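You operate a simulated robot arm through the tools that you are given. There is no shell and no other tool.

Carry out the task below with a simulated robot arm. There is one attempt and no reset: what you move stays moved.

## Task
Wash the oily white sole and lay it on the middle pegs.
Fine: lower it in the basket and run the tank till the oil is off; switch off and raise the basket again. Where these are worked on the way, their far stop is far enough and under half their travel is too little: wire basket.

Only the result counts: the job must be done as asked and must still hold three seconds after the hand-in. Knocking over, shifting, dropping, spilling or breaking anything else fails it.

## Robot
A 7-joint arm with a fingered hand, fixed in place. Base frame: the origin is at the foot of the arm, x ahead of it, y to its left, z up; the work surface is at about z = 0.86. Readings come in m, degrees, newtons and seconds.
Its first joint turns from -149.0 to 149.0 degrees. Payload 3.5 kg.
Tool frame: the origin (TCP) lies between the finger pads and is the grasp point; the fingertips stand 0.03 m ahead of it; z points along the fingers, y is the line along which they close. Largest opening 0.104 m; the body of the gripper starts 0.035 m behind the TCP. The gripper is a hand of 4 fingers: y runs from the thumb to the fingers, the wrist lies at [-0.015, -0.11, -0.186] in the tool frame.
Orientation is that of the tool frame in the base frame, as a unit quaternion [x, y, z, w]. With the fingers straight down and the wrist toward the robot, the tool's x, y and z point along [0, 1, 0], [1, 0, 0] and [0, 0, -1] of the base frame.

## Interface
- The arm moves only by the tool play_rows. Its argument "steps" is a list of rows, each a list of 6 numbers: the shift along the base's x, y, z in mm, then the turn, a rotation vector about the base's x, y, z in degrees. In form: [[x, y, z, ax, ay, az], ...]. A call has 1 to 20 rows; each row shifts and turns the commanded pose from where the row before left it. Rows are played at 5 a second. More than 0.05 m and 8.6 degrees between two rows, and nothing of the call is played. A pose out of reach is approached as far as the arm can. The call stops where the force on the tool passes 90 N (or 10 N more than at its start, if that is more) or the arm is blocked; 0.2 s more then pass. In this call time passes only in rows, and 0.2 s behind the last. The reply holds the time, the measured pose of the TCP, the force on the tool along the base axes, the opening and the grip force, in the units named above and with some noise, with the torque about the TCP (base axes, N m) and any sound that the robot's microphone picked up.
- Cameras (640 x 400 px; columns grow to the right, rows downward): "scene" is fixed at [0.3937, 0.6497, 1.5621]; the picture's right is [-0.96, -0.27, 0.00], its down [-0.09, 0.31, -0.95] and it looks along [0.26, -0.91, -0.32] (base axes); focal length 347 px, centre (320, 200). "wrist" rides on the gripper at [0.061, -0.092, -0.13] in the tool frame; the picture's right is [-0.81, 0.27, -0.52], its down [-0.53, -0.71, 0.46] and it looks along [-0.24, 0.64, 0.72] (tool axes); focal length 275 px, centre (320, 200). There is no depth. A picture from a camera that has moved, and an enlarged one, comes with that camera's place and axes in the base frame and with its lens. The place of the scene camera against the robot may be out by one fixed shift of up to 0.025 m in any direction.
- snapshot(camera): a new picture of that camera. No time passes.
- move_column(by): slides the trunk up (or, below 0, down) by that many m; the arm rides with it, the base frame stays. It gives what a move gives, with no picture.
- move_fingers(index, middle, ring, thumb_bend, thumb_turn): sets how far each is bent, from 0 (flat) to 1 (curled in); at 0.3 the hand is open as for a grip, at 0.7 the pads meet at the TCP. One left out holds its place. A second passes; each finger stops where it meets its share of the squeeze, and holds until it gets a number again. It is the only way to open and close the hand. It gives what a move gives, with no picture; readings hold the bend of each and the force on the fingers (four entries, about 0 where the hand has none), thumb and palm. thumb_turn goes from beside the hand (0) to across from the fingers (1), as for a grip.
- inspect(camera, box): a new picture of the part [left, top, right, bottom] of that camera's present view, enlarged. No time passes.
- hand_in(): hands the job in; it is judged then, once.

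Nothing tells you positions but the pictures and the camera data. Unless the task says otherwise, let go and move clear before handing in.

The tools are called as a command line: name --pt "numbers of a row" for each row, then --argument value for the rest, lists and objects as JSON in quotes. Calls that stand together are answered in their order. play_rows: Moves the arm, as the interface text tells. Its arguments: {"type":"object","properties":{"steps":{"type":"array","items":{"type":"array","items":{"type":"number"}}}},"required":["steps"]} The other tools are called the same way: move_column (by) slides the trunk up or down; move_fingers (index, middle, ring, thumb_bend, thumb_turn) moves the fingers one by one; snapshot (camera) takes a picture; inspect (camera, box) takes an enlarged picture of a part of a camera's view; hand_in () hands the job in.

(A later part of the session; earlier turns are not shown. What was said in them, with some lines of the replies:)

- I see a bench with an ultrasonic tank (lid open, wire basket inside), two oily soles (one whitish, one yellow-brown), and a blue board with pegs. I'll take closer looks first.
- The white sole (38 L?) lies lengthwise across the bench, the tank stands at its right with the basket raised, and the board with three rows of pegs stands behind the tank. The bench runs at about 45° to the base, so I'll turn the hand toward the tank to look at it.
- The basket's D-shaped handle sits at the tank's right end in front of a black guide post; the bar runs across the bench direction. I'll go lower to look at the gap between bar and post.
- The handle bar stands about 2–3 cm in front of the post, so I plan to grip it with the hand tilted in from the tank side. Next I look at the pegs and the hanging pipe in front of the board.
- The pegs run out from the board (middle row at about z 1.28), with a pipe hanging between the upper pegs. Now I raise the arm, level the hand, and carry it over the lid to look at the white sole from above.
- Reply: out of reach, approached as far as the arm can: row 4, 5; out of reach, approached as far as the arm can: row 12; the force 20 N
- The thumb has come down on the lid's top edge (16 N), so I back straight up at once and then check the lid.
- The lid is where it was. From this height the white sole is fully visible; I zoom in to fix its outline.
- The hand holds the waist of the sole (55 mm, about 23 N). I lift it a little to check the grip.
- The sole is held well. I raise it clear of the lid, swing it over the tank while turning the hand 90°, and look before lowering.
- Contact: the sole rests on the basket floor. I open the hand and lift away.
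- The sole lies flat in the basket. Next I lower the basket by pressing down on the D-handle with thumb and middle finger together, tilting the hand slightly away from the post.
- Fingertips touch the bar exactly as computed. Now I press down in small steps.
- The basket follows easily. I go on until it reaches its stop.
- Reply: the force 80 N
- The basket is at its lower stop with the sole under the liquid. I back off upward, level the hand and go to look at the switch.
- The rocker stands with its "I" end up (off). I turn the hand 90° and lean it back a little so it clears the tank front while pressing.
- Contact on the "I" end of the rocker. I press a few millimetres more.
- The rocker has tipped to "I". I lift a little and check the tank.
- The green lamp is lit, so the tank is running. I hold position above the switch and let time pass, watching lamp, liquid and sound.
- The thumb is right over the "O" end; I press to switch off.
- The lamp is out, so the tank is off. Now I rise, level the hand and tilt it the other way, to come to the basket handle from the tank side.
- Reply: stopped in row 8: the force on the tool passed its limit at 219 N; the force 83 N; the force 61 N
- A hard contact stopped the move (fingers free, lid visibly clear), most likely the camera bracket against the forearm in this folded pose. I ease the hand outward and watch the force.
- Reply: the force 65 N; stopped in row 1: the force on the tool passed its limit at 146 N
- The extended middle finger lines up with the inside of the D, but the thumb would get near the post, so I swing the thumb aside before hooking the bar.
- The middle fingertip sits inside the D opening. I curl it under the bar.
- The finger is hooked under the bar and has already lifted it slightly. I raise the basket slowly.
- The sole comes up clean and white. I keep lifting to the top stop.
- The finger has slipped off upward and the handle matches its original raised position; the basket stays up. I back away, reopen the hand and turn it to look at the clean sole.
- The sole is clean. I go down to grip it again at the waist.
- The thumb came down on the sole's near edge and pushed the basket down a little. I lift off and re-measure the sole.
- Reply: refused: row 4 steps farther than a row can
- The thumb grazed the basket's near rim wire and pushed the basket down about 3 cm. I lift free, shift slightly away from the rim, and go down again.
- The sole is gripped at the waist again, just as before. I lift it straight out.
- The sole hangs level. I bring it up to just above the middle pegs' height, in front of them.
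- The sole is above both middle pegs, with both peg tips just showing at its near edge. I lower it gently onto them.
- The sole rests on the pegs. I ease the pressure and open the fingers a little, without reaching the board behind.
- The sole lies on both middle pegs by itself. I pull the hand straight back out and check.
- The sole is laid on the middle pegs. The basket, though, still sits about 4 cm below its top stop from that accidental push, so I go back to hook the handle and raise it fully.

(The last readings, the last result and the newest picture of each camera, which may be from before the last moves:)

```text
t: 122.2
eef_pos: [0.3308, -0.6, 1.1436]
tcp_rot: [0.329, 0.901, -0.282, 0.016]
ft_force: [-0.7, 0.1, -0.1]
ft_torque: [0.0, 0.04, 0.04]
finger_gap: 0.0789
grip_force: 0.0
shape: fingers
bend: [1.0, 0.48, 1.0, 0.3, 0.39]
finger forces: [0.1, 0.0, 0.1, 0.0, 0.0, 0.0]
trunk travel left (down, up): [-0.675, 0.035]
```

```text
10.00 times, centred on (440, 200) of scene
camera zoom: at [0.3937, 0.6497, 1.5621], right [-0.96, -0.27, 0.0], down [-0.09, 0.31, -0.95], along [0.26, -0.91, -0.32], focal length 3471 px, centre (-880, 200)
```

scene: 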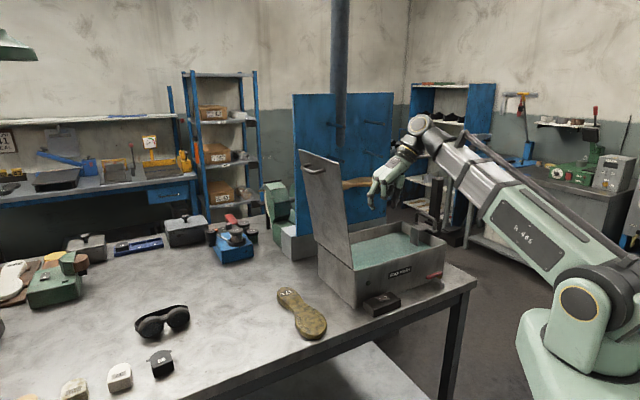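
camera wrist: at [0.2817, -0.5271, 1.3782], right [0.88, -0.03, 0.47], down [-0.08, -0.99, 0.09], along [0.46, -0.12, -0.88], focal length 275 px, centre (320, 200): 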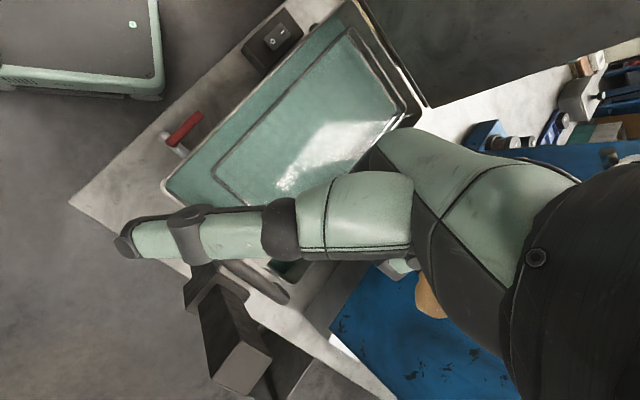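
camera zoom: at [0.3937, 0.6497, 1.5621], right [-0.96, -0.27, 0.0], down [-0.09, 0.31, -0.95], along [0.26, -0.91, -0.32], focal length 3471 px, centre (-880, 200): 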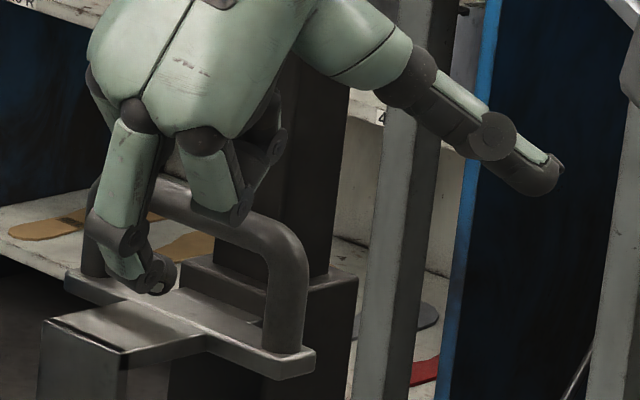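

play_rows --pt "-2.5 -5.1 -4 0 0 0"

inspect --camera "scene" --box '[420, 180, 460, 220]'

```text
t: 122.6
eef_pos: [0.3263, -0.6037, 1.1399]
tcp_rot: [0.329, 0.901, -0.282, 0.015]
ft_force: [0.8, 0.3, -0.1]
ft_torque: [-0.03, 0.04, 0.0]
finger_gap: 0.0783
grip_force: 0.1
shape: fingers
bend: [1.0, 0.48, 1.0, 0.3, 0.39]
finger forces: [0.0, 0.0, 0.0, 0.1, 0.0, 0.0]
trunk travel left (down, up): [-0.675, 0.035]
```

```text
10.00 times, centred on (440, 200) of scene
camera zoom: at [0.3937, 0.6497, 1.5621], right [-0.96, -0.27, 0.0], down [-0.09, 0.31, -0.95], along [0.26, -0.91, -0.32], focal length 3471 px, centre (-880, 200)
```

zoom: 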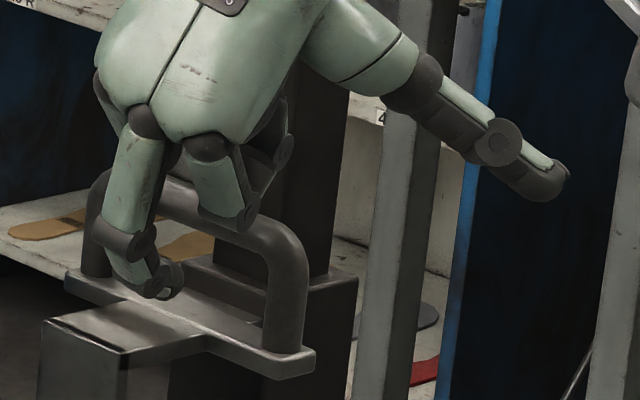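

move_fingers --middle 0.85

play_rows --pt "0 0 8 0 0 0" --pt "0 0 8 0 0 0"

inspect --camera "scene" --box '[400, 160, 470, 230]'

```text
t: 123.6
eef_pos: [0.3272, -0.6052, 1.1388]
tcp_rot: [0.328, 0.902, -0.282, 0.015]
ft_force: [1.3, -2.0, -4.8]
ft_torque: [0.1, 0.08, -0.01]
finger_gap: 0.0787
grip_force: 3.1
shape: fingers
bend: [1.0, 0.83, 1.0, 0.3, 0.39]
finger forces: [0.1, 5.8, 0.0, 0.0, 0.0, 0.0]
trunk travel left (down, up): [-0.675, 0.035]
```

```text
t: 124.2
eef_pos: [0.3272, -0.6036, 1.1564]
tcp_rot: [0.328, 0.902, -0.282, 0.014]
ft_force: [-5.0, 7.9, -13.6]
ft_torque: [0.19, 0.06, -0.03]
finger_gap: 0.0787
grip_force: 6.8
shape: fingers
bend: [1.0, 0.79, 1.0, 0.3, 0.39]
finger forces: [0.0, 13.2, 0.0, 0.0, 0.1, 0.0]
trunk travel left (down, up): [-0.675, 0.035]
```

```text
5.71 times, centred on (435, 195) of scene
camera zoom: at [0.3937, 0.6497, 1.5621], right [-0.96, -0.27, 0.0], down [-0.09, 0.31, -0.95], along [0.26, -0.91, -0.32], focal length 1983 px, centre (-337, 229)
```

zoom: 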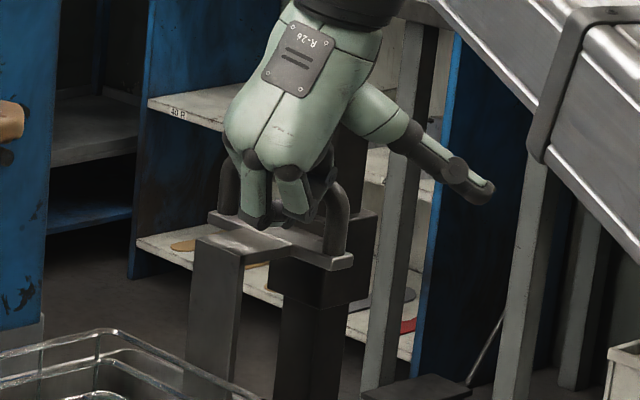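

The handle is back at its top position (force rising at the stop). I relax the finger a bit and slip it off the bar.

move_fingers --middle 0.74

play_rows --pt "3 3 5 0 0 0" --pt "3 3 5 0 0 0"

inspect --camera "scene" --box '[400, 160, 470, 230]'

```text
t: 125.2
eef_pos: [0.3273, -0.6042, 1.1562]
tcp_rot: [0.33, 0.901, -0.282, 0.014]
ft_force: [-0.3, -1.1, 0.8]
ft_torque: [-0.03, 0.02, -0.02]
finger_gap: 0.0785
grip_force: 0.1
shape: fingers
bend: [1.0, 0.74, 1.0, 0.3, 0.39]
finger forces: [0.1, 0.0, 0.0, 0.0, 0.0, 0.0]
trunk travel left (down, up): [-0.675, 0.035]
```

```text
t: 125.8
eef_pos: [0.3334, -0.5993, 1.1659]
tcp_rot: [0.328, 0.901, -0.282, 0.015]
ft_force: [0.2, 0.3, -1.0]
ft_torque: [0.03, 0.0, 0.02]
finger_gap: 0.0789
grip_force: 0.5
shape: fingers
bend: [1.0, 0.74, 1.0, 0.3, 0.39]
finger forces: [0.0, 1.0, 0.0, 0.1, 0.0, 0.0]
trunk travel left (down, up): [-0.675, 0.035]
```

```text
5.71 times, centred on (435, 195) of scene
camera zoom: at [0.3937, 0.6497, 1.5621], right [-0.96, -0.27, 0.0], down [-0.09, 0.31, -0.95], along [0.26, -0.91, -0.32], focal length 1983 px, centre (-337, 229)
```

zoom: 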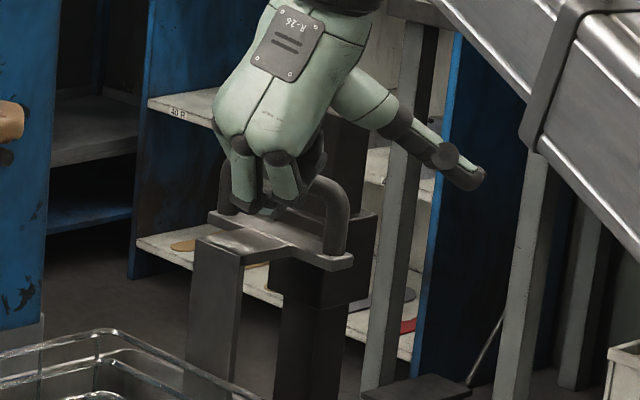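

move_fingers --middle 0.62

play_rows --pt "5 5.2 4 0 0 0" --pt "5 5.2 6 0 0 0" --pt "6 6.2 10 0 0 0" --pt "8 8.3 20 0 0 0" --pt "8 8.3 30 0 0 0"

inspect --camera "scene" --box '[400, 160, 470, 230]'

```text
t: 126.8
eef_pos: [0.3342, -0.5995, 1.1667]
tcp_rot: [0.329, 0.901, -0.282, 0.015]
ft_force: [-0.1, -0.2, -0.7]
ft_torque: [0.0, 0.01, 0.01]
finger_gap: 0.0786
grip_force: 0.1
shape: fingers
bend: [1.0, 0.62, 1.0, 0.3, 0.39]
finger forces: [0.0, 0.0, 0.0, 0.0, 0.1, 0.0]
trunk travel left (down, up): [-0.675, 0.035]
```

```text
t: 128.0
eef_pos: [0.3662, -0.566, 1.2354]
tcp_rot: [0.328, 0.901, -0.282, 0.015]
ft_force: [0.2, 0.4, 0.6]
ft_torque: [-0.02, 0.0, 0.02]
finger_gap: 0.0787
grip_force: 0.0
shape: fingers
bend: [1.0, 0.62, 1.0, 0.3, 0.39]
finger forces: [0.0, 0.0, 0.0, 0.0, 0.0, 0.1]
trunk travel left (down, up): [-0.675, 0.035]
```

```text
5.71 times, centred on (435, 195) of scene
camera zoom: at [0.3937, 0.6497, 1.5621], right [-0.96, -0.27, 0.0], down [-0.09, 0.31, -0.95], along [0.26, -0.91, -0.32], focal length 1983 px, centre (-337, 229)
```

zoom: 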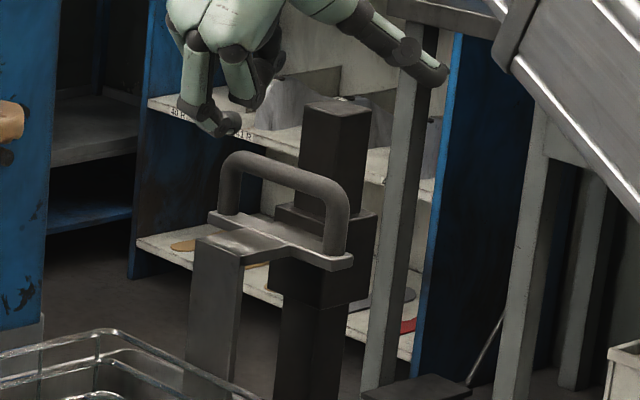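

The basket is fully raised, as at the start. I move the hand clear and make a final check of everything.

play_rows --pt "0 0 25 5.39 -5.21 0" --pt "0 0 25 5.39 -5.21 0" --pt "0 0 15 5.39 -5.21 0" --pt "0 0 0 5.39 -5.21 0" --pt "-25 -10 0 0 0 0" --pt "-25 -10 0 0 0 0"

snapshot --camera "scene"

inspect --camera "scene" --box '[290, 90, 450, 200]'

inspect --camera "scene" --box '[310, 180, 470, 320]'

inspect --camera "scene" --box '[200, 180, 360, 360]'

```text
t: 129.4
eef_pos: [0.3258, -0.5863, 1.2921]
tcp_rot: [0.374, 0.918, -0.049, 0.12]
ft_force: [-0.2, -0.2, 0.3]
ft_torque: [0.03, -0.01, 0.01]
finger_gap: 0.0788
grip_force: 0.1
shape: fingers
bend: [1.0, 0.62, 1.0, 0.3, 0.39]
finger forces: [0.1, 0.1, 0.0, 0.0, 0.0, 0.1]
out of reach, approached as far as the arm can: row 6
trunk travel left (down, up): [-0.675, 0.035]
```

```text
taken
```

scene: 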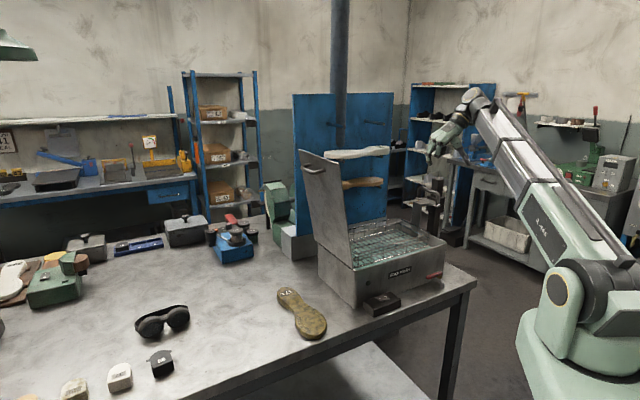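

```text
3.64 times, centred on (370, 145) of scene
camera zoom: at [0.3937, 0.6497, 1.5621], right [-0.96, -0.27, 0.0], down [-0.09, 0.31, -0.95], along [0.26, -0.91, -0.32], focal length 1262 px, centre (138, 400)
```

zoom: 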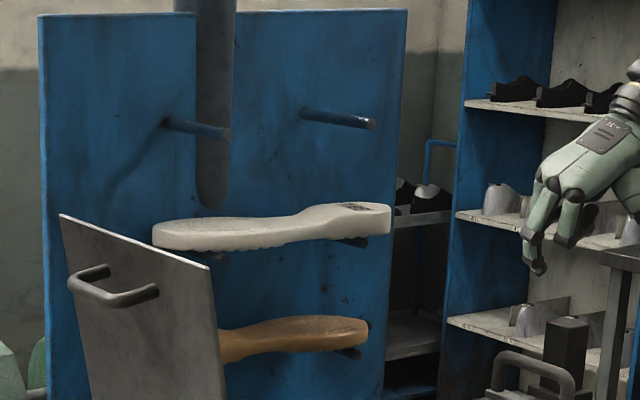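

```text
2.86 times, centred on (390, 250) of scene
camera zoom: at [0.3937, 0.6497, 1.5621], right [-0.96, -0.27, 0.0], down [-0.09, 0.31, -0.95], along [0.26, -0.91, -0.32], focal length 992 px, centre (120, 57)
```

zoom: 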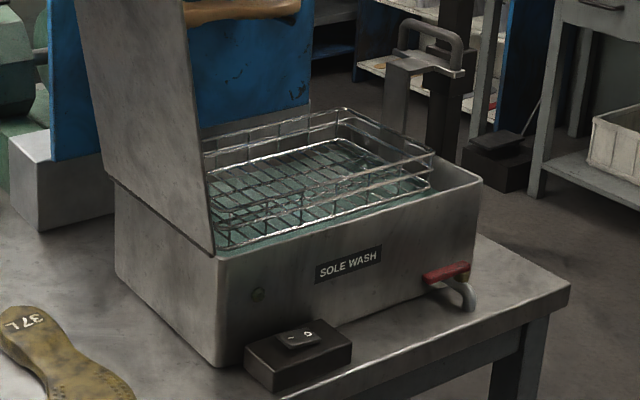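

```text
2.22 times, centred on (280, 270) of scene
camera zoom: at [0.3937, 0.6497, 1.5621], right [-0.96, -0.27, 0.0], down [-0.09, 0.31, -0.95], along [0.26, -0.91, -0.32], focal length 771 px, centre (409, 44)
```

zoom: 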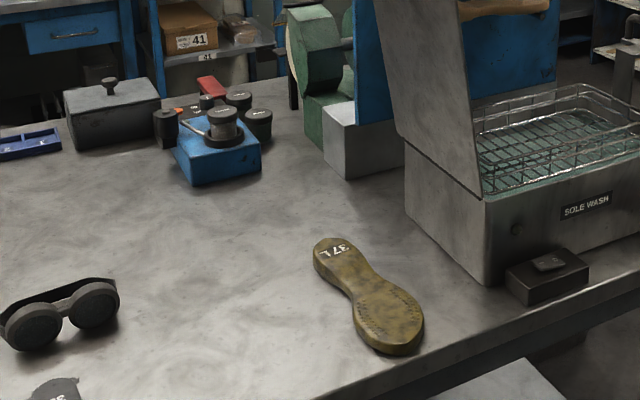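

The clean white sole lies on both middle pegs, the lamp is off, the basket is at its top stop, nothing else appears to have moved, and the hand is clear. I hand in.

hand_in

```text
The job is handed in.
```

The white sole (38 L) is washed and lying flat across both middle pegs. The tank is switched off and the wire basket is back at its top stop. I've handed the job in; no verdict has come back.

- **Wash:** the basket went down to its lower stop and the tank ran for about 27 seconds. The sole came up white, with no oil visible.
- **Contacts on the way:** early on the thumb pressed the lid's top edge with about 16 N. Later the arm met a hard contact of up to about 219 N in a folded pose. I think that was the hand against its own forearm, but I did not confirm it.
- **Basket:** when I first went to pick the sole up again, the thumb caught the basket rim and pushed it about 4 cm down. I picked the sole up from there and raised the basket to the top stop again afterwards.

In the last pictures everything else, including the other soles and the lid, looks unmoved.
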